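You operate a simulated robot arm through the tools that you are given. There is no shell and no other tool. Be economical: measure what you need, move in short steps, check, and stop when the job is done.

The job below is to be done with a simulated robot arm. You get a single attempt, and the scene is never put back.

## Task
Run the last soak cycle on the two loaded lower nests, then park their plugs.
Fine: park the empty nests' plugs before the start key; no plug moves while the amber lamp is on; leave the helmets where they stand.

The check looks at the end state, three seconds after you hand in, the way a careful person would. Anything else that was tipped, shoved, dropped, spilled or broken makes it a failure.

## Robot
A 7-joint arm with a two-finger gripper on a trunk, on a base that drives. Base frame: it is fixed to the floor where the robot stands at the start and does not move with it; the origin is under the middle of the robot, x ahead of it, y to its left, z up. Units: m, degrees, N and s.
With the tool pointing down near the work surface it reaches from about 0.1 to 0.68 m from the robot's upright axis, wherever it stands. Its first joint turns from -166.0 to 166.0 degrees. Places, roughly: soak start key [1.7, -0.6, 0.8]; tagged helmet [2, -0.75, 1.25]; upper plug with the blue band (2x2x7 cm) [1.6, -0.4, 1.2]; upper plug with the green band (2x2x7 cm) [1.6, -0.3, 1.2]; upper plug with the red band (2x2x7 cm) [1.6, -0.3, 1.2]; upper plug with the yellow band (2x2x7 cm) [1.6, -0.3, 1.2]. Payload 2.94 kg.
The TCP is the grasp point between the finger pads, 0.03 m short of the fingertips. In the tool frame z runs along the fingers and y along their closing line. Largest opening 0.138 m; the body of the gripper starts 0.109 m behind the TCP.
Orientation is that of the tool frame in the base frame, as a unit quaternion [w, x, y, z]. With the fingers straight down and closing along the base's y, the tool's x points along the base's -x, its y along +y and its z along -z.

## Interface
- The arm moves only by the tool step_arm. Its argument "motion" is a list of rows, each a list of 7 numbers: the shift along the tool's x, y, z in units of 50 mm (1.0 is 50 mm), then the turn, a rotation vector about the tool's x, y, z in units of 6 degrees (1.0 is 6 degrees), then the finger opening in cm, from 0 to 13.8. In form: [[x, y, z, rx, ry, rz, jaw], ...]. A call has 1 to 10 rows; each row shifts and turns the commanded pose from where the row before left it, along the tool's axes as they then stand. A call with a number of a shift or a turn outside -1 to 1 is refused whole. Rows are played at 5 a second. More than 0.05 m and 8.6 degrees between two rows, or a gripper value outside its range, and nothing of the call is played. Where a pose cannot be reached the arm comes as near as it can. A force on the tool above 40 N (or 10 N above the force at the start of the call, whichever is more), or a blocked arm, ends the call early, and 0.2 s more pass. The fingers move at their own pace and stop on an object; they squeeze with about 32 N. The grip force told is the motor's: it shows also when the fingers shut on nothing. Time passes only in rows, and 0.2 s behind the last, so rows that do not move let the fingers close. It gives the time, the measured TCP pose, the force on the tool (base axes), the opening and the grip force at its end, in the units of the frame above (readings bear some noise), with the torque about the TCP (base axes, N m) and any sound that the robot's microphone picked up.
- Cameras (640 x 400 px; columns grow to the right, rows downward): "scene" is now at [0.0039, 0.1099, 1.3916]; the picture's right is [-0.27, -0.96, 0.00], its down [-0.50, 0.14, -0.86] and it looks along [0.82, -0.23, -0.52] (base axes); focal length 270 px, centre (320, 200). "wrist" rides on the gripper at [0.071, 0.019, -0.146] in the tool frame; the picture's right is [-0.26, 0.97, 0.00], its down [-0.85, -0.23, -0.48] and it looks along [-0.46, -0.12, 0.88] (tool axes); focal length 280 px, centre (320, 200). There is no depth. A picture from a camera that has moved, and an enlarged one, comes with that camera's place and axes in the base frame and with its lens.
- capture(camera): a new picture of that camera. The clock stands still meanwhile.
- lift_body(by): slides the trunk up (or, below 0, down) by that many m; the arm and the scene camera ride with it, the base frame stays. It gives what a move gives, with no picture.
- base_move(legs): drives the robot by 1 to 6 legs, each [ahead, left, turn to the left] in m, m and degrees, along the robot's own axes; the way and the turn of a leg run together, so that a leg with both is an arc; at most 1.5 m and 180 degrees a leg. The arm and the cameras ride along, it lands a little off, and it stops where it bumps. It gives what a move gives.
- pan_tilt(pan, tilt): turns the head with the scene camera to pan (to the left, within 86 degrees either way) and tilt (down, from -29 to 69), counted from straight ahead of the robot. It gives what a move gives.
- inspect(camera, box): a new picture of the part [left, top, right, bottom] of that camera's present view, enlarged. The clock stands still meanwhile.
- sign_off(): hands the job in; it is judged then, once.

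Go step by step. Nothing tells you exact positions but the pictures and the camera data: compare them with the known pose of the tool, close in by small moves and look again before you grip or let go. The budget is 120 turns and 78 pictures, counting those below and the enlarged ones. Unless the task says otherwise, let go and move clear before handing in, and close with one line.

The tools are called as a command line: name --pt "numbers of a row" for each row, then --argument value for the rest, lists and objects as JSON in quotes. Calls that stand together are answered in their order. step_arm: Moves the arm, as the interface text tells. Its arguments: {"type":"object","properties":{"motion":{"type":"array","items":{"type":"array","items":{"type":"number"}}}},"required":["motion"]} The other tools are called the same way: lift_body (by) slides the trunk up or down; base_move (legs) drives the base; pan_tilt (pan, tilt) turns the head that bears the scene camera; capture (camera) takes a picture; inspect (camera, box) takes an enlarged picture of a part of a camera's view; sign_off () hands the job in.

At the start:

```text
time_s: 0.0
ee_pos: [0.4327, -0.0049, 0.9758]
tool_rot: [0.0, 0.0, 1.0, 0.0]
force: [-0.6, -0.6, 0.2]
moment: [0.02, 0.01, -0.01]
opening: 0.1379
grip_force: 0.1
trunk travel left (down, up): [-0.225, 0.229]
robot x, y, heading: [0.0018, 0.0013, -0.0]
head pan, tilt: [-15.9, 31.0]
```

scene: 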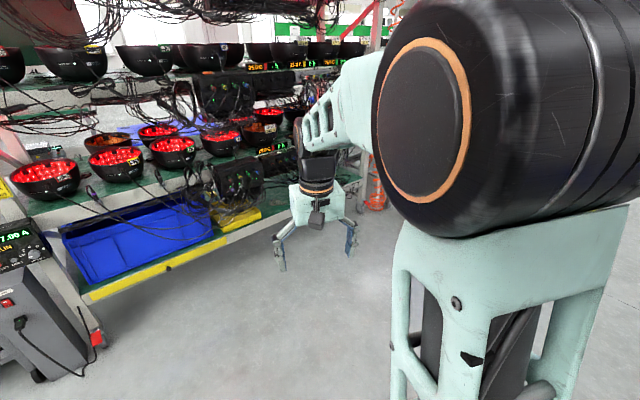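
wrist: 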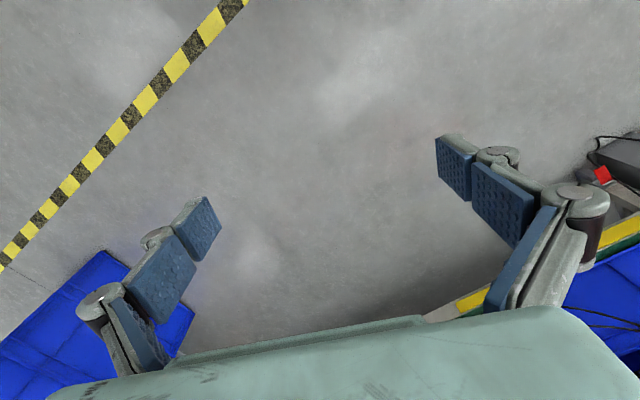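

I see a rack of helmets on two tiers with cables, behind the arm. I'll look closer at the rack before moving.

inspect --camera "scene" --box '[180, 20, 400, 240]'

inspect --camera "scene" --box '[0, 20, 220, 240]'

```text
1.82 times, centred on (290, 130) of scene
camera zoom: at [0.0039, 0.1099, 1.3916], right [-0.27, -0.96, 0.0], down [-0.5, 0.14, -0.86], along [0.82, -0.23, -0.52], focal length 492 px, centre (374, 327)
```

zoom: 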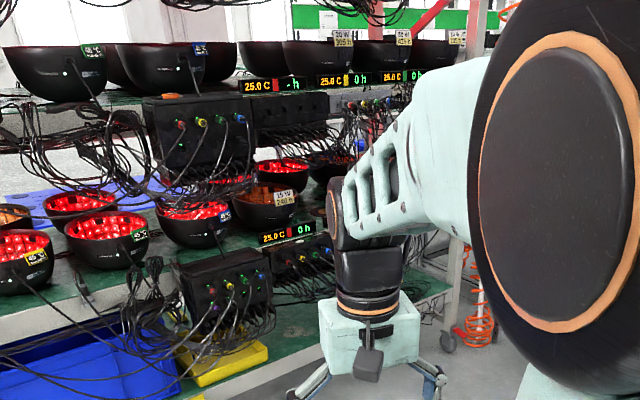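

```text
1.82 times, centred on (110, 130) of scene
camera zoom: at [0.0039, 0.1099, 1.3916], right [-0.27, -0.96, 0.0], down [-0.5, 0.14, -0.86], along [0.82, -0.23, -0.52], focal length 492 px, centre (702, 327)
```

zoom: 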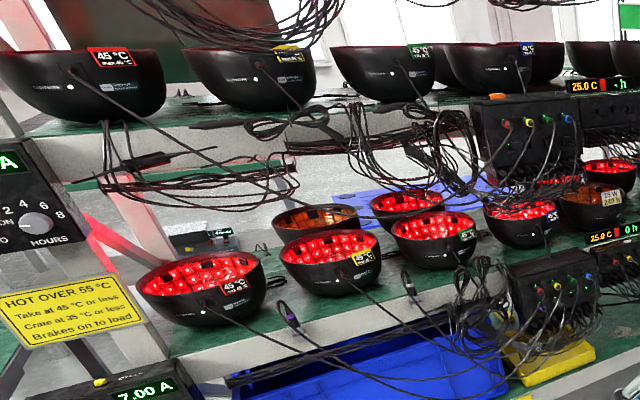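

The rack runs to the left and ahead; the arm hides the right portion. I'll turn the head for an overview.

pan_tilt --pan 20 --tilt 25

capture --camera "scene"

```text
time_s: 1.0
ee_pos: [0.4333, -0.0034, 0.9759]
tool_rot: [0.0, 0.0, 1.0, 0.0]
force: [0.5, -0.3, 0.6]
moment: [0.0, 0.02, -0.02]
opening: 0.1379
grip_force: 0.0
trunk travel left (down, up): [-0.225, 0.229]
robot x, y, heading: [0.0013, 0.0003, 0.2]
head pan, tilt: [20.0, 25.0]
```

```text
73 pictures are left
camera scene: at [0.0039, 0.1659, 1.4012], right [0.34, -0.94, 0.0], down [-0.4, -0.14, -0.91], along [0.85, 0.31, -0.42], focal length 270 px, centre (320, 200)
```

scene: 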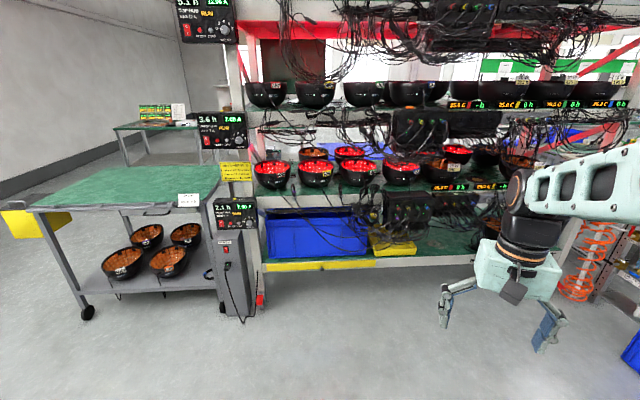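

The soak section looks to be on the right half of the rack, facing -x. I'll drive closer and to the right so that the arm doesn't hide it.

base_move --legs '[[0.5, -0.65, 0]]'

pan_tilt --pan 10 --tilt 25

capture --camera "scene"

```text
time_s: 7.1
ee_pos: [0.9344, -0.639, 0.9766]
tool_rot: [0.0, -0.002, 1.0, 0.0]
force: [0.8, 0.0, -0.3]
moment: [0.01, -0.01, -0.01]
opening: 0.1381
grip_force: 0.1
trunk travel left (down, up): [-0.225, 0.229]
robot x, y, heading: [0.4993, -0.636, 0.3]
head pan, tilt: [20.0, 25.0]
```

```text
time_s: 7.8
ee_pos: [0.9346, -0.6404, 0.9765]
tool_rot: [0.0, -0.002, 1.0, 0.0]
force: [-1.2, 0.9, 0.0]
moment: [0.0, -0.02, 0.01]
opening: 0.138
grip_force: 0.0
trunk travel left (down, up): [-0.225, 0.229]
robot x, y, heading: [0.5017, -0.6405, 0.4]
head pan, tilt: [10.0, 25.0]
```

```text
72 pictures are left
camera scene: at [0.5092, -0.4871, 1.4012], right [0.18, -0.98, 0.0], down [-0.42, -0.08, -0.91], along [0.89, 0.16, -0.42], focal length 270 px, centre (320, 200)
```

scene: 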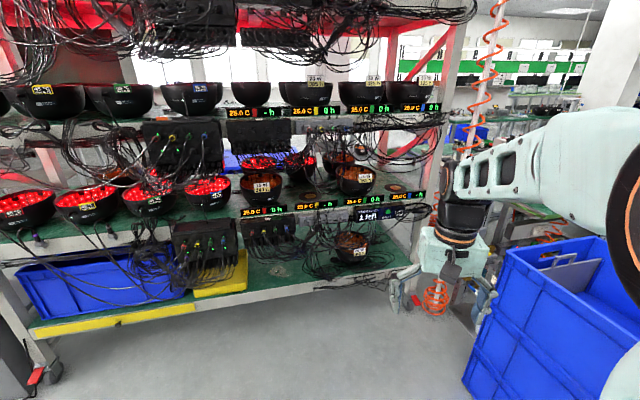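

inspect --camera "scene" --box '[210, 60, 450, 210]'

inspect --camera "scene" --box '[220, 180, 440, 280]'

```text
2.67 times, centred on (330, 135) of scene
camera zoom: at [0.5092, -0.4871, 1.4012], right [0.18, -0.98, 0.0], down [-0.42, -0.08, -0.91], along [0.89, 0.16, -0.42], focal length 721 px, centre (293, 373)
```

zoom: 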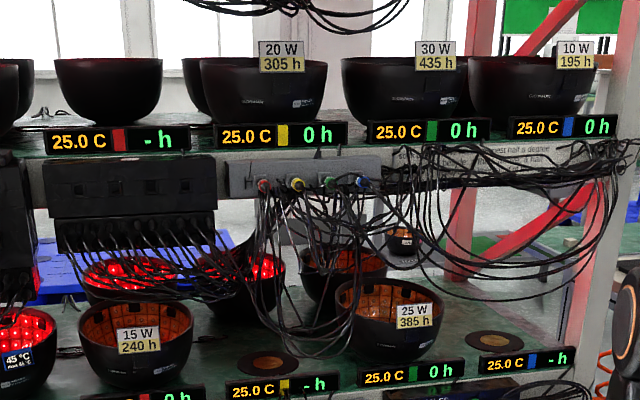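

```text
2.91 times, centred on (330, 230) of scene
camera zoom: at [0.5092, -0.4871, 1.4012], right [0.18, -0.98, 0.0], down [-0.42, -0.08, -0.91], along [0.89, 0.16, -0.42], focal length 786 px, centre (291, 113)
```

zoom: 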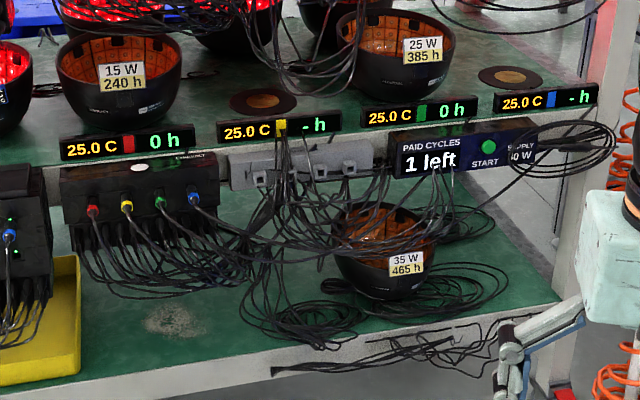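

Lower tier: red (15 W) and green (25 W) are loaded; yellow and blue are empty ("- h"). I need to read the labels on the black box, the grey strip and the key panel, so I move closer.

base_move --legs '[[0.3, 0.0, 0]]'

pan_tilt --pan 0 --tilt 30

capture --camera "scene"

```text
time_s: 9.8
ee_pos: [1.2341, -0.6399, 0.9768]
tool_rot: [0.0, -0.001, 1.0, -0.001]
force: [0.4, 0.0, 0.5]
moment: [-0.04, 0.03, 0.03]
opening: 0.1379
grip_force: 0.0
trunk travel left (down, up): [-0.225, 0.229]
robot x, y, heading: [0.7991, -0.6368, 0.1]
head pan, tilt: [10.0, 25.0]
```

```text
time_s: 10.6
ee_pos: [1.2334, -0.6403, 0.9768]
tool_rot: [0.0, -0.001, 1.0, 0.0]
force: [0.2, 0.8, -0.7]
moment: [0.01, -0.01, 0.04]
opening: 0.1379
grip_force: 0.2
trunk travel left (down, up): [-0.225, 0.229]
robot x, y, heading: [0.8023, -0.6382, -0.1]
head pan, tilt: [0.0, 30.0]
```

```text
69 pictures are left
camera scene: at [0.8091, -0.5022, 1.3933], right [0.0, -1.0, 0.0], down [-0.5, 0.0, -0.87], along [0.87, 0.0, -0.5], focal length 270 px, centre (320, 200)
```

scene: 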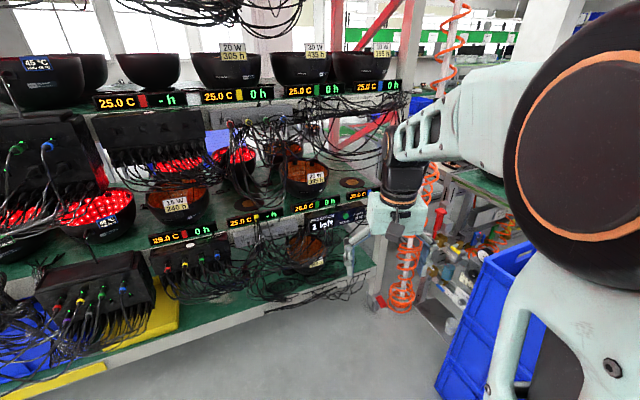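

inspect --camera "scene" --box '[90, 70, 250, 170]'

inspect --camera "scene" --box '[210, 80, 370, 180]'

inspect --camera "scene" --box '[140, 200, 380, 300]'

```text
4.00 times, centred on (170, 120) of scene
camera zoom: at [0.8091, -0.5022, 1.3933], right [0.0, -1.0, 0.0], down [-0.5, 0.0, -0.87], along [0.87, 0.0, -0.5], focal length 1081 px, centre (920, 520)
```

zoom: 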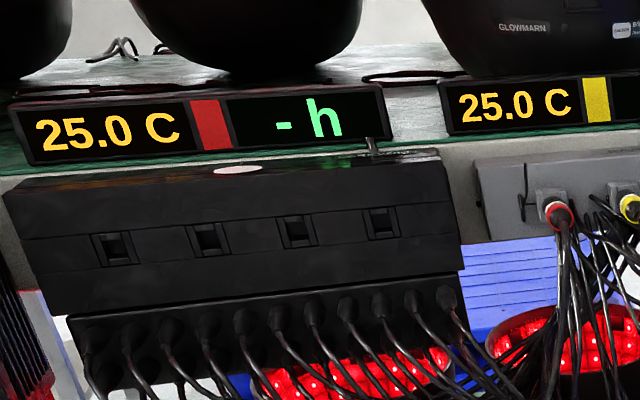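

```text
4.00 times, centred on (290, 130) of scene
camera zoom: at [0.8091, -0.5022, 1.3933], right [0.0, -1.0, 0.0], down [-0.5, 0.0, -0.87], along [0.87, 0.0, -0.5], focal length 1081 px, centre (440, 480)
```

zoom: 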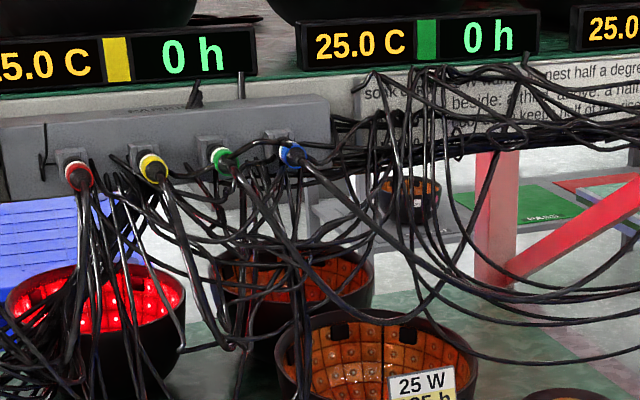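

```text
2.67 times, centred on (260, 250) of scene
camera zoom: at [0.8091, -0.5022, 1.3933], right [0.0, -1.0, 0.0], down [-0.5, 0.0, -0.87], along [0.87, 0.0, -0.5], focal length 721 px, centre (480, 67)
```

zoom: 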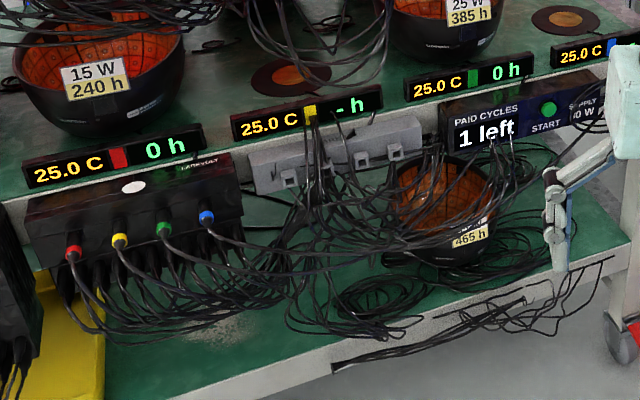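

The upper plugs sit in a grey "PARKING" strip; the lower ones are in the live box. There's a printed notice to the right on the upper shelf; I want to read it.

inspect --camera "scene" --box '[285, 85, 405, 135]'

lift_body --by -0.2

pan_tilt --pan -8 --tilt 10

capture --camera "scene"

```text
5.33 times, centred on (345, 110) of scene
camera zoom: at [0.8091, -0.5022, 1.3933], right [0.0, -1.0, 0.0], down [-0.5, 0.0, -0.87], along [0.87, 0.0, -0.5], focal length 1442 px, centre (187, 680)
```

zoom: 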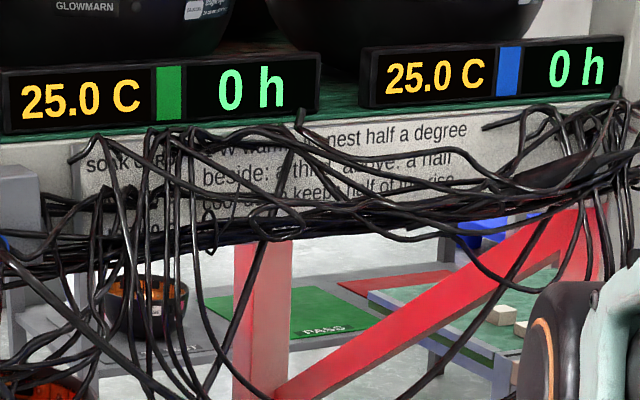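

```text
time_s: 12.7
ee_pos: [1.2338, -0.6398, 0.7762]
tool_rot: [0.0, -0.001, 1.0, 0.0]
force: [-0.5, 0.9, -0.1]
moment: [0.0, 0.04, -0.03]
opening: 0.138
grip_force: 0.1
trunk travel left (down, up): [-0.025, 0.429]
robot x, y, heading: [0.802, -0.6333, 0.0]
head pan, tilt: [0.0, 30.0]
```

```text
time_s: 13.6
ee_pos: [1.2335, -0.6405, 0.7761]
tool_rot: [0.0, -0.001, 1.0, 0.0]
force: [0.3, -0.4, 0.5]
moment: [0.0, 0.0, -0.03]
opening: 0.1379
grip_force: 0.1
trunk travel left (down, up): [-0.025, 0.429]
robot x, y, heading: [0.7993, -0.6389, 0.3]
head pan, tilt: [-8.0, 10.0]
```

```text
64 pictures are left
camera scene: at [0.8108, -0.5151, 1.2255], right [-0.14, -0.99, 0.0], down [-0.17, 0.02, -0.98], along [0.98, -0.14, -0.17], focal length 270 px, centre (320, 200)
```

scene: 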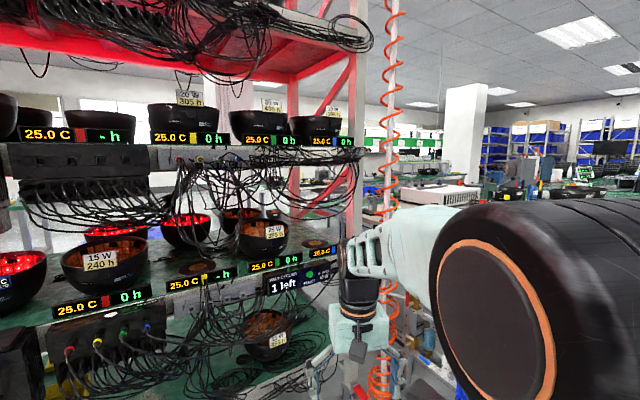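

inspect --camera "scene" --box '[200, 135, 370, 215]'

inspect --camera "scene" --box '[30, 240, 350, 390]'

```text
3.76 times, centred on (285, 175) of scene
camera zoom: at [0.8108, -0.5151, 1.2255], right [-0.14, -0.99, 0.0], down [-0.17, 0.02, -0.98], along [0.98, -0.14, -0.17], focal length 1018 px, centre (452, 294)
```

zoom: 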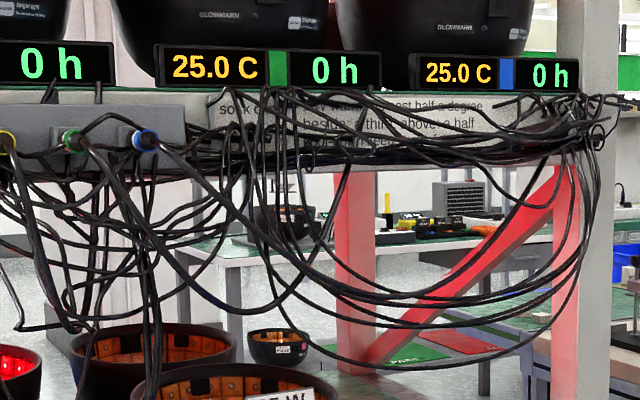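

```text
2.00 times, centred on (190, 315) of scene
camera zoom: at [0.8108, -0.5151, 1.2255], right [-0.14, -0.99, 0.0], down [-0.17, 0.02, -0.98], along [0.98, -0.14, -0.17], focal length 541 px, centre (580, -30)
```

zoom: 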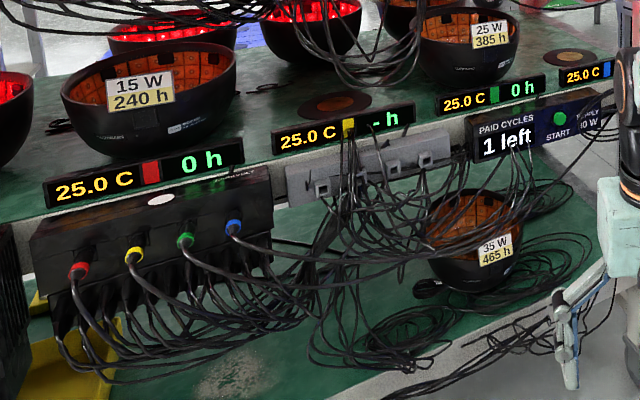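

The rack is yawed about 23°, (right end farther). Geometry: live box plugs near (1.45,-0.1,0.79), the parking strip right of it, and the key further right. I'll square the robot up to the rack.

base_move --legs '[[0, 0, 23]]'

step_arm --pt "1 0 0 0 0 0 13.8" --pt "1 0 0 0 0 0 13.8" --pt "1 0 0 0 0 0 13.8" --pt "0 0 -1 0 0 0 8" --pt "0 0 -1 0 0 0 8"

pan_tilt --pan 0 --tilt 28

capture --camera "scene"

```text
time_s: 15.2
ee_pos: [1.2007, -0.4715, 0.7752]
tool_rot: [0.0, -0.2, 0.98, -0.001]
force: [0.0, -0.2, -0.9]
moment: [0.0, -0.03, 0.02]
opening: 0.1377
grip_force: 0.0
trunk travel left (down, up): [-0.025, 0.429]
robot x, y, heading: [0.8039, -0.6367, 23.3]
head pan, tilt: [-8.0, 10.0]
```

```text
time_s: 16.4
ee_pos: [1.0589, -0.5297, 0.8778]
tool_rot: [-0.001, -0.2, 0.98, -0.001]
force: [-0.1, 0.5, -0.1]
moment: [0.02, 0.04, 0.02]
opening: 0.08
grip_force: 0.1
trunk travel left (down, up): [-0.025, 0.429]
robot x, y, heading: [0.8025, -0.6397, 22.8]
head pan, tilt: [-8.0, 10.0]
```

```text
time_s: 17.2
ee_pos: [1.0605, -0.5291, 0.8769]
tool_rot: [0.0, -0.2, 0.98, -0.001]
force: [-0.9, -0.5, 0.1]
moment: [-0.01, -0.01, 0.02]
opening: 0.0802
grip_force: 0.0
trunk travel left (down, up): [-0.025, 0.429]
robot x, y, heading: [0.804, -0.6327, 22.9]
head pan, tilt: [0.0, 28.0]
```

```text
61 pictures are left
camera scene: at [0.7613, -0.56, 1.2408], right [-0.17, -0.98, 0.0], down [-0.01, 0.0, -1.0], along [0.98, -0.17, -0.01], focal length 270 px, centre (320, 200)
```

scene: 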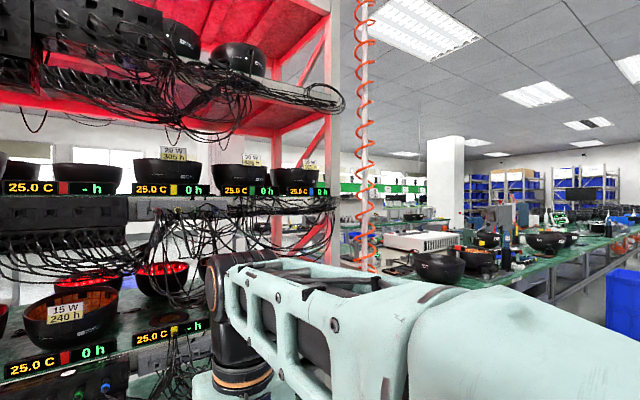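

The head camera axes don't match the told pan and tilt; I'll repeat the turn and look again.

pan_tilt --pan 15 --tilt 28

capture --camera "scene"

```text
time_s: 17.9
ee_pos: [1.0599, -0.5296, 0.8775]
tool_rot: [0.0, -0.201, 0.98, 0.0]
force: [-0.6, 0.2, -0.2]
moment: [-0.01, 0.02, 0.04]
opening: 0.0801
grip_force: 0.1
trunk travel left (down, up): [-0.025, 0.429]
robot x, y, heading: [0.8014, -0.6359, 23.0]
head pan, tilt: [15.0, 28.0]
```

```text
60 pictures are left
camera scene: at [0.7613, -0.5595, 1.2408], right [-0.17, -0.99, 0.0], down [-0.01, 0.0, -1.0], along [0.99, -0.17, -0.01], focal length 270 px, centre (320, 200)
```

scene: 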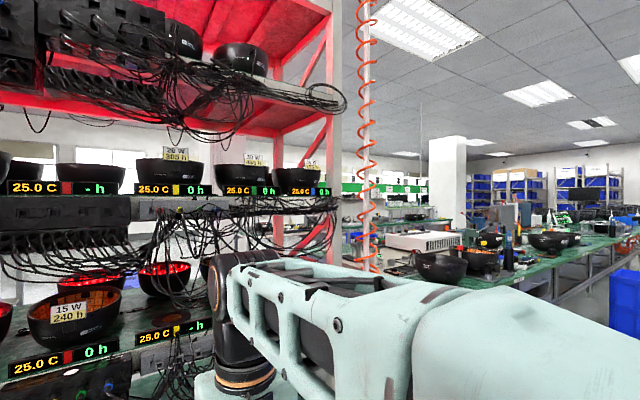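

The retracted elbow is jamming the head. I'll move the tool forward again a bit.

step_arm --pt "-1 0 0 0 0 0 8" --pt "-1 0 0 0 0 0 8" --pt "0 0 1 0 0 0 8" --pt "0 0 1 0 0 0 8"

pan_tilt --pan 10 --tilt 28

capture --camera "scene"

```text
time_s: 18.9
ee_pos: [1.155, -0.4903, 0.7769]
tool_rot: [0.001, -0.2, 0.98, 0.001]
force: [0.2, 0.6, -0.3]
moment: [-0.01, -0.04, 0.02]
opening: 0.0802
grip_force: 0.0
trunk travel left (down, up): [-0.025, 0.429]
robot x, y, heading: [0.8038, -0.6361, 23.2]
head pan, tilt: [15.0, 28.0]
```

```text
time_s: 19.6
ee_pos: [1.1553, -0.4888, 0.7764]
tool_rot: [0.0, -0.201, 0.98, 0.0]
force: [0.2, -0.2, 0.1]
moment: [0.03, 0.0, -0.02]
opening: 0.0801
grip_force: 0.1
trunk travel left (down, up): [-0.025, 0.429]
robot x, y, heading: [0.803, -0.638, 23.0]
head pan, tilt: [10.0, 28.0]
```

```text
59 pictures are left
camera scene: at [0.7488, -0.4946, 1.1964], right [0.55, -0.84, 0.0], down [-0.39, -0.26, -0.88], along [0.74, 0.48, -0.47], focal length 270 px, centre (320, 200)
```

scene: 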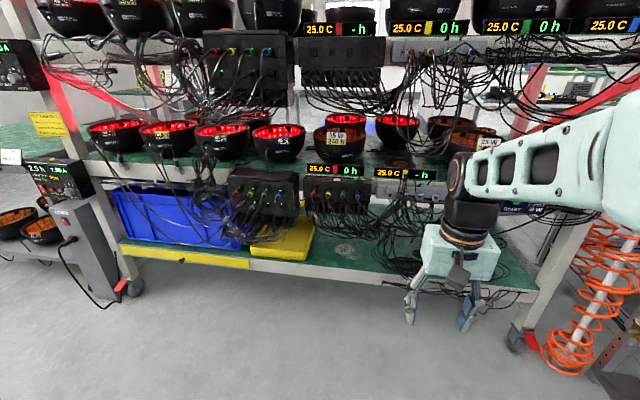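

Head is free and the rack is square-on. I zoom in on the lower box and strip for triangulation.

inspect --camera "scene" --box '[290, 140, 450, 240]'

inspect --camera "scene" --box '[360, 10, 640, 150]'

```text
4.00 times, centred on (370, 190) of scene
camera zoom: at [0.7488, -0.4946, 1.1964], right [0.55, -0.84, 0.0], down [-0.39, -0.26, -0.88], along [0.74, 0.48, -0.47], focal length 1081 px, centre (120, 240)
```

zoom: 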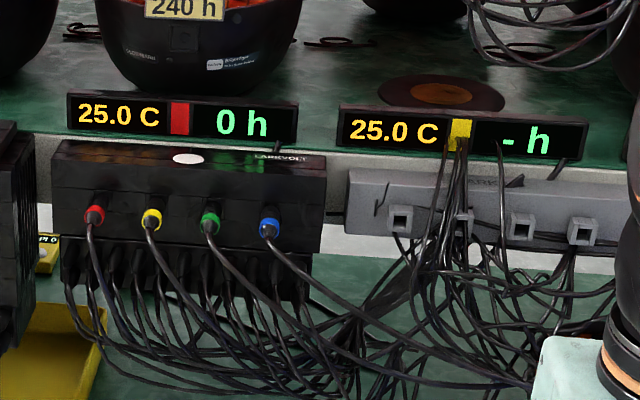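

```text
2.29 times, centred on (500, 80) of scene
camera zoom: at [0.7488, -0.4946, 1.1964], right [0.55, -0.84, 0.0], down [-0.39, -0.26, -0.88], along [0.74, 0.48, -0.47], focal length 618 px, centre (-91, 474)
```

zoom: 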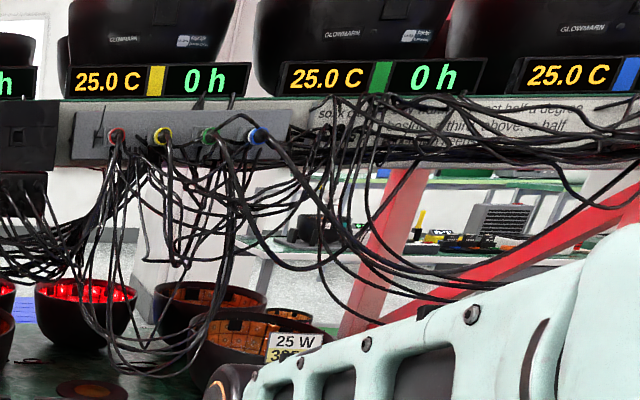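

Triangulated: red plug end ≈(1.440,-0.020,0.776), blue ≈(1.505,-0.156,0.773), parking sockets ≈(1.573,-0.247)…(1.634,-0.382,0.777); rack yaw ≈25°. I'll pitch the tool 45° toward the rack, drive nearer and use the wrist camera.

step_arm --pt "0 0 0 0 -1 0 8" --pt "0 0 0 0 -1 0 8" --pt "0 0 0 0 -1 0 8" --pt "0 0 0 0 -1 0 8" --pt "0 0 0 0 -1 0 8" --pt "0 0 0 0 -1 0 8" --pt "0 0 0 0 -1 0 8" --pt "0 0 0 0 -0.5 0 8"

base_move --legs '[[0.2, 0.12, 2]]'

capture --camera "wrist"

capture --camera "scene"

```text
time_s: 20.5
ee_pos: [1.1461, -0.4939, 0.7149]
tool_rot: [0.073, -0.2, 0.977, 0.014]
force: [0.0, 0.9, 0.0]
moment: [0.01, 0.0, 0.0]
opening: 0.0801
grip_force: 0.1
trunk travel left (down, up): [-0.025, 0.429]
robot x, y, heading: [0.804, -0.6403, 23.0]
head pan, tilt: [10.0, 28.0]
stopped in row 4: the arm was blocked; the commanded pose is now the measured one
```

```text
time_s: 22.2
ee_pos: [1.2735, -0.2896, 0.7168]
tool_rot: [0.074, -0.217, 0.973, 0.016]
force: [0.5, 0.0, 0.1]
moment: [-0.01, -0.01, 0.01]
opening: 0.08
grip_force: 0.2
trunk travel left (down, up): [-0.025, 0.429]
robot x, y, heading: [0.9342, -0.4442, 25.2]
head pan, tilt: [10.0, 28.0]
```

```text
56 pictures are left
camera wrist: at [1.1816, -0.3112, 0.8499], right [-0.17, 0.98, 0.04], down [0.79, 0.12, 0.6], along [0.59, 0.14, -0.8], focal length 280 px, centre (320, 200)
```

wrist: 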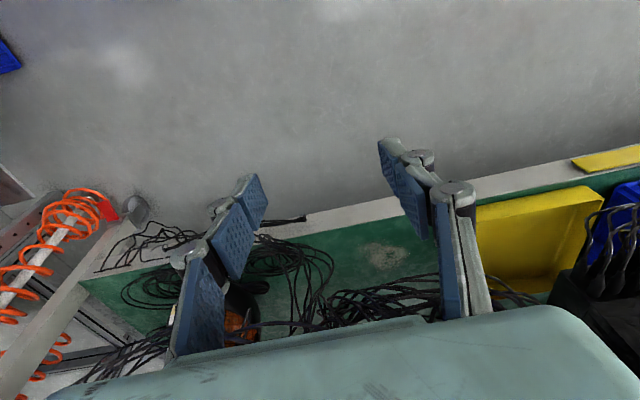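

```text
55 pictures are left
camera scene: at [0.8731, -0.3022, 1.1948], right [0.6, -0.8, 0.0], down [-0.39, -0.29, -0.87], along [0.7, 0.53, -0.48], focal length 270 px, centre (320, 200)
```

scene: 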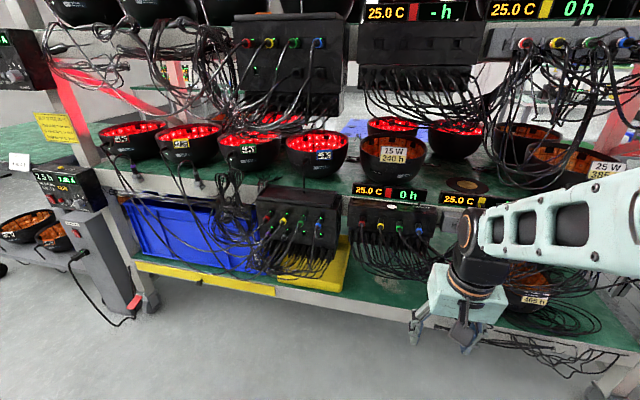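

The pitch was blocked, probably the elbow against the head, since the arm is too folded. I'll back the base a little, extend the arm and pitch there.

base_move --legs '[[-0.14, 0, 0]]'

step_arm --pt "-1 0 -0.2 0 0 0 8" --pt "-1 0 -0.2 0 0 0 8" --pt "-1 0 -0.2 0 0 0 8" --pt "-1 0 -0.2 0 0 0 8" --pt "0 0 -1 0 0 0 8"

step_arm --pt "0 0 0 0 -1 0 8" --pt "0 0 0 0 -1 0 8" --pt "0 0 0 0 -1 0 8" --pt "0 0 0 0 -1 0 8" --pt "0 0 0 0 -1 0 8" --pt "0 0 0 0 -1 0 8"

```text
time_s: 23.6
ee_pos: [1.1481, -0.3486, 0.7148]
tool_rot: [0.074, -0.217, 0.973, 0.016]
force: [-0.3, -0.4, 0.1]
moment: [0.0, 0.0, -0.04]
opening: 0.08
grip_force: 0.0
trunk travel left (down, up): [-0.025, 0.429]
robot x, y, heading: [0.8062, -0.5048, 24.8]
head pan, tilt: [10.0, 28.0]
```

```text
refused: row 1 steps farther than a row can; nothing moved
```

```text
time_s: 24.9
ee_pos: [1.2074, -0.3127, 0.7695]
tool_rot: [0.375, -0.211, 0.899, 0.089]
force: [0.4, -0.4, 0.2]
moment: [0.02, 0.01, 0.02]
opening: 0.08
grip_force: 0.0
out of reach, approached as far as the arm can: row 4, 5, 6
trunk travel left (down, up): [-0.025, 0.429]
robot x, y, heading: [0.8046, -0.5023, 24.8]
head pan, tilt: [10.0, 28.0]
```

The tool is now pitched 45°. I check the view from the wrist.

capture --camera "wrist"

```text
54 pictures are left
camera wrist: at [1.0614, -0.363, 0.8224], right [-0.26, 0.95, 0.19], down [0.34, -0.09, 0.94], along [0.9, 0.31, -0.29], focal length 280 px, centre (320, 200)
```

wrist: 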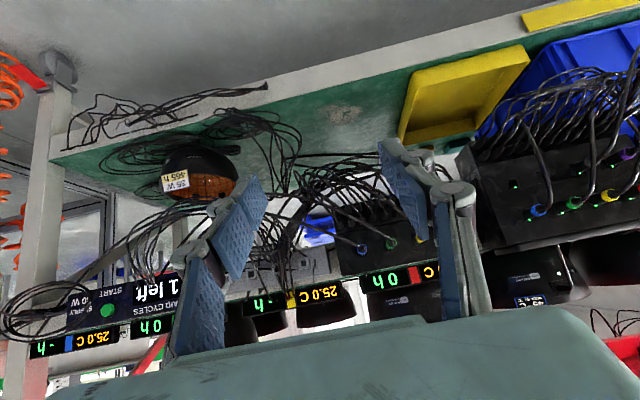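

The wrist view (upside down) shows the plugs and strip between the fingers. I zoom in on them.

inspect --camera "wrist" --box '[230, 190, 430, 315]'

```text
3.20 times, centred on (330, 252) of wrist
camera zoom: at [1.0614, -0.363, 0.8224], right [-0.26, 0.95, 0.19], down [0.34, -0.09, 0.94], along [0.9, 0.31, -0.29], focal length 897 px, centre (288, 32)
```

zoom: 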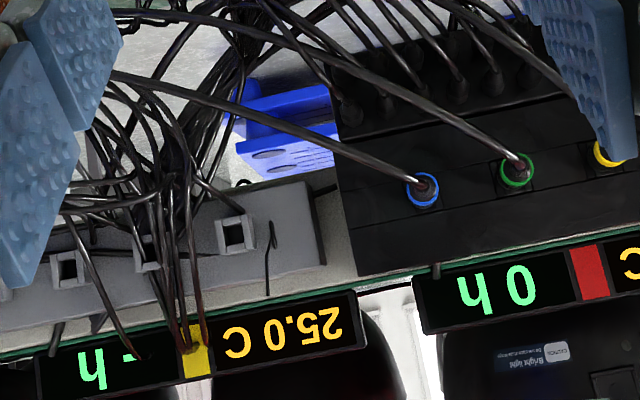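

I'll use a steeper tool (about 15° forward pitch) to get fingers over the plugs without touching the box face, raise it and drive in.

step_arm --pt "0 0 0 0 1 0 5" --pt "0 0 0 0 1 0 5" --pt "0 0 0 0 1 0 5" --pt "0 0 0 0 1 0 5" --pt "0 0 0 0 1 0 5" --pt "-0.2 0 -0.8 0 0 0 5" --pt "-0.2 0 -0.8 0 0 0 5" --pt "-0.2 0 -0.8 0 0 0 5"

base_move --legs '[[0.25, 0, 0]]'

capture --camera "wrist"

capture --camera "scene"

```text
time_s: 26.8
ee_pos: [1.2103, -0.3181, 0.8739]
tool_rot: [0.109, -0.215, 0.97, 0.022]
force: [0.6, 0.1, -0.5]
moment: [-0.04, 0.05, -0.01]
opening: 0.05
grip_force: 0.0
trunk travel left (down, up): [-0.025, 0.429]
robot x, y, heading: [0.8105, -0.5068, 25.3]
head pan, tilt: [10.0, 28.0]
```

```text
time_s: 28.6
ee_pos: [1.4347, -0.2148, 0.8762]
tool_rot: [0.111, -0.215, 0.97, 0.023]
force: [0.6, -0.7, 0.3]
moment: [0.0, -0.01, 0.02]
opening: 0.0501
grip_force: 0.1
trunk travel left (down, up): [-0.025, 0.429]
robot x, y, heading: [1.0325, -0.3995, 24.7]
head pan, tilt: [10.0, 28.0]
```

```text
52 pictures are left
camera wrist: at [1.3357, -0.24, 1.003], right [-0.18, 0.98, 0.06], down [0.75, 0.1, 0.66], along [0.64, 0.16, -0.75], focal length 280 px, centre (320, 200)
```

wrist: 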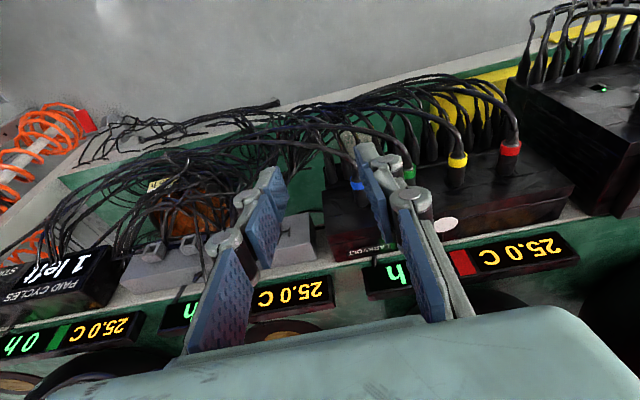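

```text
51 pictures are left
camera scene: at [0.9691, -0.2607, 1.176], right [0.59, -0.81, 0.0], down [-0.53, -0.39, -0.75], along [0.61, 0.44, -0.66], focal length 270 px, centre (320, 200)
```

scene: 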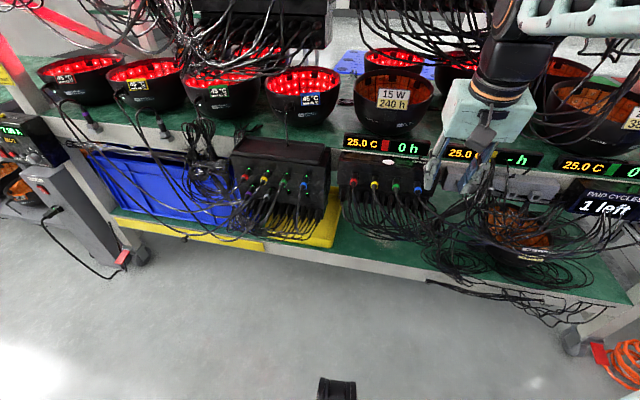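

The wrist view now shows the plugs sticking out of the box front. I zoom to see how much body there is to grip.

inspect --camera "wrist" --box '[320, 90, 560, 240]'

inspect --camera "wrist" --box '[100, 170, 340, 320]'

inspect --camera "scene" --box '[320, 130, 520, 255]'

```text
2.67 times, centred on (440, 165) of wrist
camera zoom: at [1.3357, -0.24, 1.003], right [-0.18, 0.98, 0.06], down [0.75, 0.1, 0.66], along [0.64, 0.16, -0.75], focal length 748 px, centre (0, 293)
```

zoom: 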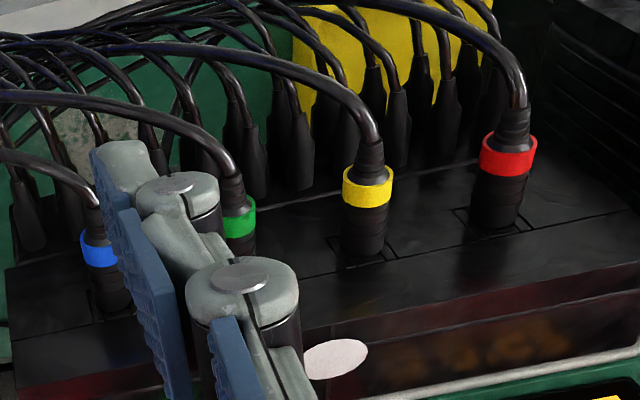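

```text
2.67 times, centred on (220, 245) of wrist
camera zoom: at [1.3357, -0.24, 1.003], right [-0.18, 0.98, 0.06], down [0.75, 0.1, 0.66], along [0.64, 0.16, -0.75], focal length 748 px, centre (587, 80)
```

zoom: 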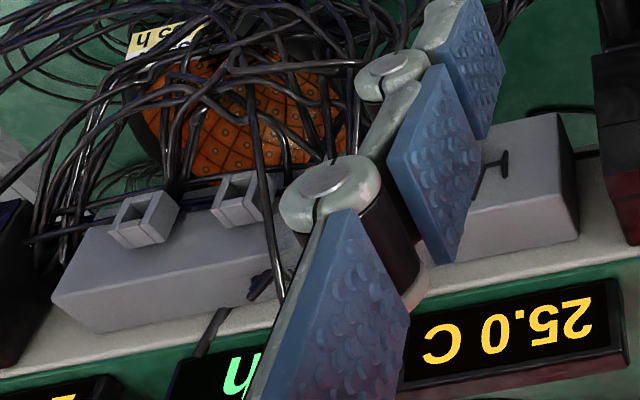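

```text
3.20 times, centred on (420, 192) of scene
camera zoom: at [0.9691, -0.2607, 1.176], right [0.59, -0.81, 0.0], down [-0.53, -0.39, -0.75], along [0.61, 0.44, -0.66], focal length 865 px, centre (0, 224)
```

zoom: 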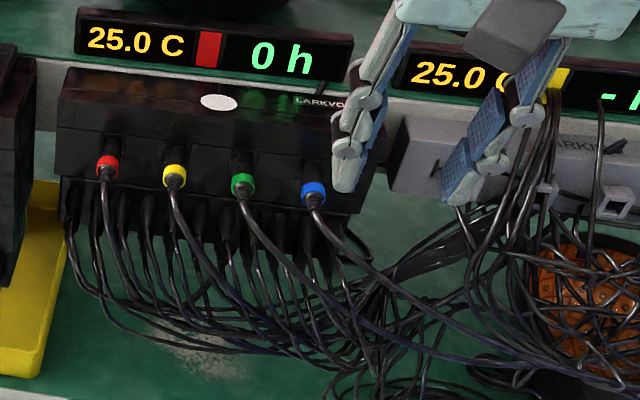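

Plug axes are horizontal along the rack normal; yellow band measured at (1.456,-0.069,0.782), and the body runs 3.6 cm from the band to the box face. I'll pitch the tool to about 30° and hover behind the blue plug at s≈0.777, tilting the head down to keep it off the elbow.

pan_tilt --pan 5 --tilt 45

step_arm --pt "0 0 0 0 -1 0 5" --pt "0 0 0 0 -1 0 5" --pt "0 0 0 0 -1 0 5"

capture --camera "wrist"

```text
time_s: 29.4
ee_pos: [1.4359, -0.2151, 0.8773]
tool_rot: [0.112, -0.215, 0.97, 0.024]
force: [0.0, 0.2, 0.3]
moment: [0.03, 0.01, -0.01]
opening: 0.0501
grip_force: 0.2
trunk travel left (down, up): [-0.025, 0.429]
robot x, y, heading: [1.034, -0.3999, 25.0]
head pan, tilt: [5.0, 45.0]
```

```text
time_s: 30.2
ee_pos: [1.4454, -0.2077, 0.8069]
tool_rot: [0.17, -0.217, 0.961, 0.037]
force: [-0.2, -1.2, 0.6]
moment: [0.03, -0.02, 0.03]
opening: 0.0503
grip_force: 0.1
trunk travel left (down, up): [-0.025, 0.429]
robot x, y, heading: [1.0307, -0.3998, 25.1]
head pan, tilt: [5.0, 45.0]
stopped in row 3: the arm was blocked; the commanded pose is now the measured one
```

```text
47 pictures are left
camera wrist: at [1.3321, -0.2393, 0.92], right [-0.19, 0.98, 0.09], down [0.67, 0.07, 0.74], along [0.72, 0.2, -0.67], focal length 280 px, centre (320, 200)
```

wrist: 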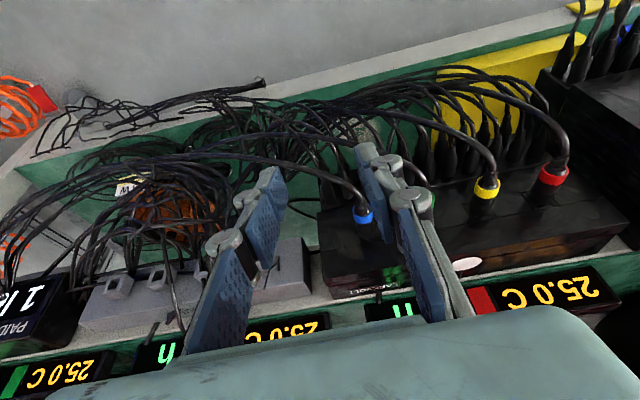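

The arm blocks again when pitching this low on the trunk. I'll back off, raise the trunk and lower the hand relative to it to get a freer arm posture.

base_move --legs '[[-0.12, 0, 0]]'

lift_body --by 0.2

step_arm --pt "-0.05 0 0.9 0 0 0 5" --pt "-0.05 0 0.9 0 0 0 5" --pt "-0.05 0 0.9 0 0 0 5" --pt "0 0 0 0 -1 0 5" --pt "0 0 0 0 -1 0 5"

capture --camera "scene"

```text
time_s: 31.4
ee_pos: [1.3366, -0.259, 0.8063]
tool_rot: [0.17, -0.215, 0.961, 0.037]
force: [-0.3, 0.7, -0.2]
moment: [-0.01, -0.01, -0.01]
opening: 0.05
grip_force: 0.0
trunk travel left (down, up): [-0.025, 0.429]
robot x, y, heading: [0.9272, -0.4468, 24.8]
head pan, tilt: [5.0, 45.0]
```

```text
time_s: 33.6
ee_pos: [1.3372, -0.2587, 1.0067]
tool_rot: [0.17, -0.215, 0.961, 0.037]
force: [0.3, -0.2, -0.4]
moment: [0.0, 0.01, -0.04]
opening: 0.05
grip_force: 0.1
trunk travel left (down, up): [-0.225, 0.229]
robot x, y, heading: [0.9255, -0.4487, 24.6]
head pan, tilt: [5.0, 45.0]
```

```text
time_s: 34.8
ee_pos: [1.3847, -0.2368, 0.8826]
tool_rot: [0.27, -0.211, 0.938, 0.059]
force: [0.2, -0.1, -0.4]
moment: [0.01, -0.03, 0.02]
opening: 0.0499
grip_force: 0.1
trunk travel left (down, up): [-0.225, 0.229]
robot x, y, heading: [0.9243, -0.4483, 24.9]
head pan, tilt: [5.0, 45.0]
```

```text
46 pictures are left
camera scene: at [0.8639, -0.3198, 1.3706], right [0.5, -0.87, 0.0], down [-0.61, -0.35, -0.71], along [0.61, 0.35, -0.71], focal length 270 px, centre (320, 200)
```

scene: 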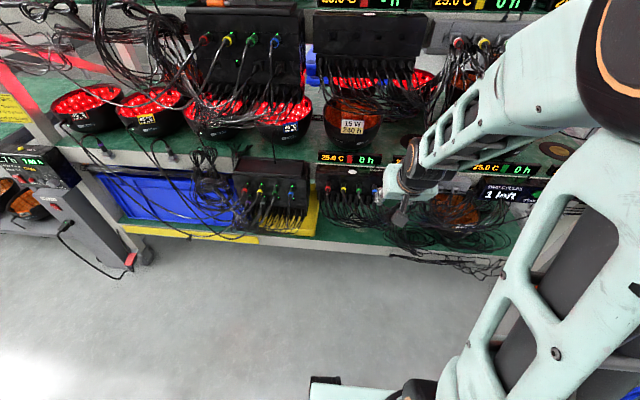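

Free posture with 32° pitch. Now drive forward 0.08 m and look with the wrist camera.

base_move --legs '[[0.08, 0, 0]]'

capture --camera "wrist"

```text
time_s: 35.8
ee_pos: [1.4566, -0.2034, 0.8832]
tool_rot: [0.269, -0.211, 0.938, 0.06]
force: [-0.3, 0.0, -0.2]
moment: [0.04, -0.04, 0.0]
opening: 0.0498
grip_force: 0.1
trunk travel left (down, up): [-0.225, 0.229]
robot x, y, heading: [0.9978, -0.4139, 25.0]
head pan, tilt: [5.0, 45.0]
```

```text
45 pictures are left
camera wrist: at [1.3239, -0.2437, 0.969], right [-0.21, 0.97, 0.14], down [0.52, -0.01, 0.85], along [0.83, 0.25, -0.5], focal length 280 px, centre (320, 200)
```

wrist: 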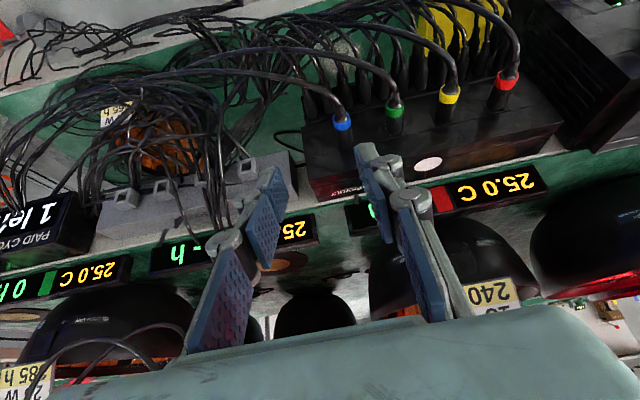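

Refined plug bands (z≈0.78): red (1.436,-.023), yellow (1.457,-.067), green (1.479,-.111), blue (1.499,-.156). I move to hover just above blue and check.

step_arm --pt "-0.253 0.248 0.689 0 0 0 4" --pt "-0.253 0.248 0.689 0 0 0 4"

capture --camera "wrist"

```text
time_s: 36.4
ee_pos: [1.4958, -0.1552, 0.8381]
tool_rot: [0.269, -0.211, 0.938, 0.06]
force: [0.0, -0.5, -0.8]
moment: [-0.02, 0.0, 0.0]
opening: 0.04
grip_force: 0.0
trunk travel left (down, up): [-0.225, 0.229]
robot x, y, heading: [0.9954, -0.4153, 25.0]
head pan, tilt: [5.0, 45.0]
```

```text
44 pictures are left
camera wrist: at [1.3641, -0.196, 0.9241], right [-0.21, 0.97, 0.14], down [0.52, -0.01, 0.85], along [0.83, 0.25, -0.5], focal length 280 px, centre (320, 200)
```

wrist: 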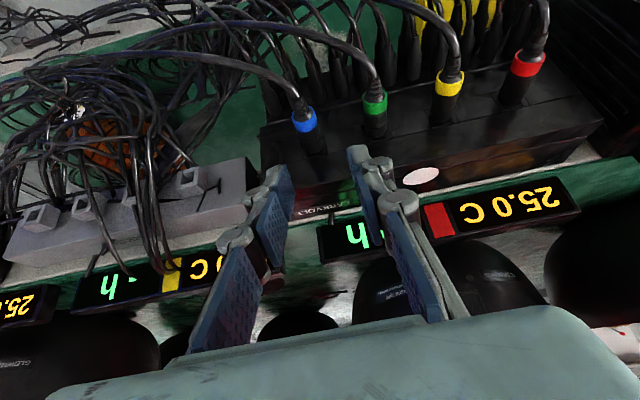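

Aligned above blue. Descending 4.7 cm over the plug with 4 cm opening.

step_arm --pt "0.25 -0.02 0.4 0 0 0 4" --pt "0.25 -0.02 0.4 0 0 0 4"

capture --camera "wrist"

```text
time_s: 37.0
ee_pos: [1.4988, -0.1568, 0.7897]
tool_rot: [0.269, -0.21, 0.938, 0.06]
force: [-0.4, 0.3, -0.4]
moment: [0.01, 0.02, 0.03]
opening: 0.0397
grip_force: 0.1
trunk travel left (down, up): [-0.225, 0.229]
robot x, y, heading: [0.9957, -0.4151, 24.8]
head pan, tilt: [5.0, 45.0]
```

```text
43 pictures are left
camera wrist: at [1.3666, -0.198, 0.8765], right [-0.21, 0.97, 0.14], down [0.52, -0.01, 0.85], along [0.83, 0.25, -0.5], focal length 280 px, centre (320, 200)
```

wrist: 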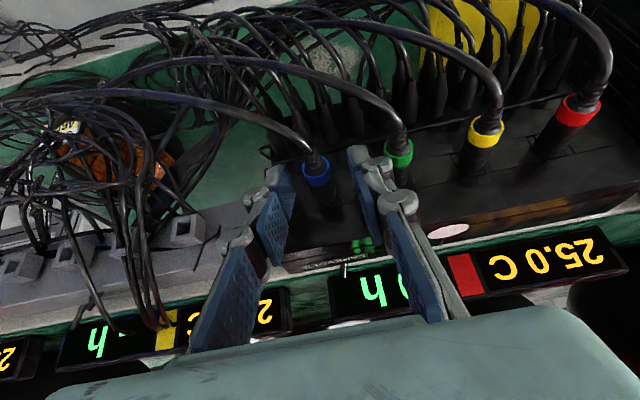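

Blue plug sits between the fingers. Closing.

step_arm --pt "0 0 0 0 0 0 1" --pt "0 0 0 0 0 0 1" --pt "0 0 0 0 0 0 1"

inspect --camera "wrist" --box '[220, 90, 460, 240]'

```text
time_s: 37.8
ee_pos: [1.4998, -0.1577, 0.7888]
tool_rot: [0.269, -0.211, 0.938, 0.06]
force: [2.7, -0.6, -2.4]
moment: [-0.03, -0.01, -0.6]
opening: 0.0142
grip_force: 32.3
trunk travel left (down, up): [-0.225, 0.229]
robot x, y, heading: [0.9961, -0.4127, 25.2]
head pan, tilt: [5.0, 45.0]
```

```text
2.67 times, centred on (340, 165) of wrist
camera zoom: at [1.3669, -0.1982, 0.8764], right [-0.21, 0.97, 0.14], down [0.52, -0.01, 0.85], along [0.83, 0.25, -0.5], focal length 748 px, centre (267, 293)
```

zoom: 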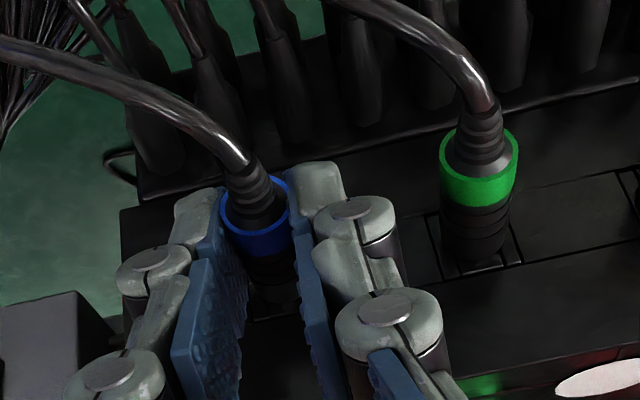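

Gripped (1.4 cm). Pulling out along the rack normal.

step_arm --pt "0.17 0 -0.106 0 0 0 1" --pt "0.25 0 -0.16 0 0 0 1" --pt "0.4 0 -0.25 0 0 0 1" --pt "0.4 0 -0.25 0 0 0 1" --pt "0.4 0 -0.25 0 0 0 1"

capture --camera "wrist"

```text
time_s: 39.0
ee_pos: [1.4129, -0.1981, 0.7915]
tool_rot: [0.269, -0.211, 0.938, 0.06]
force: [-0.3, 0.4, 0.6]
moment: [0.04, 0.01, -0.02]
opening: 0.0138
grip_force: 31.6
trunk travel left (down, up): [-0.225, 0.229]
robot x, y, heading: [0.9959, -0.4182, 24.9]
head pan, tilt: [5.0, 45.0]
```

```text
41 pictures are left
camera wrist: at [1.281, -0.2385, 0.8773], right [-0.21, 0.97, 0.14], down [0.52, -0.01, 0.85], along [0.83, 0.25, -0.5], focal length 280 px, centre (320, 200)
```

wrist: 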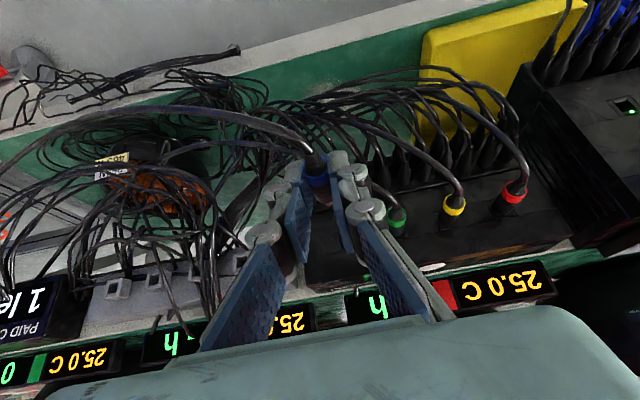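

Blue is out. Zooming on the parking sockets to refine their positions.

inspect --camera "wrist" --box '[90, 220, 290, 345]'

inspect --camera "wrist" --box '[260, 120, 420, 220]'

```text
3.20 times, centred on (190, 282) of wrist
camera zoom: at [1.281, -0.2385, 0.8773], right [-0.21, 0.97, 0.14], down [0.52, -0.01, 0.85], along [0.83, 0.25, -0.5], focal length 897 px, centre (736, -64)
```

zoom: 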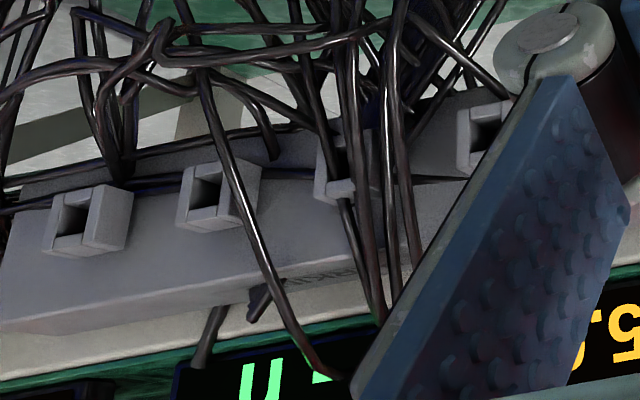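

```text
4.00 times, centred on (340, 170) of wrist
camera zoom: at [1.281, -0.2385, 0.8773], right [-0.21, 0.97, 0.14], down [0.52, -0.01, 0.85], along [0.83, 0.25, -0.5], focal length 1122 px, centre (240, 320)
```

zoom: 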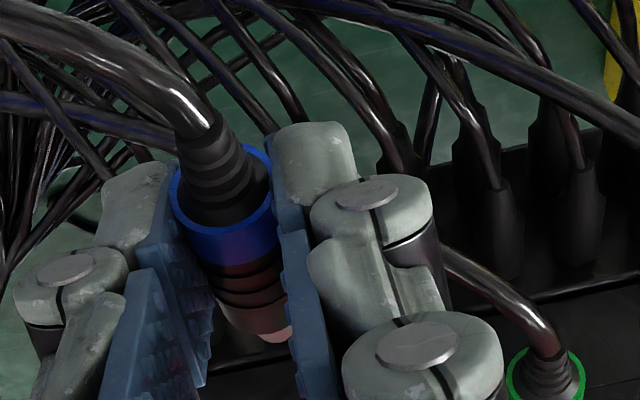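

Sockets (fronts at d≈1.318, z≈0.777) lie at s = .882, .932, .982, 1.032 along the rack. I shift the base right 0.13 m, plug in hand, for reach.

base_move --legs '[[-0.02, -0.13, 0]]'

```text
time_s: 40.8
ee_pos: [1.4496, -0.3253, 0.7905]
tool_rot: [0.269, -0.209, 0.938, 0.059]
force: [-0.5, 0.5, 0.0]
moment: [-0.01, 0.02, -0.03]
opening: 0.0136
grip_force: 31.8
trunk travel left (down, up): [-0.225, 0.229]
robot x, y, heading: [1.0348, -0.5412, 24.3]
head pan, tilt: [5.0, 45.0]
```

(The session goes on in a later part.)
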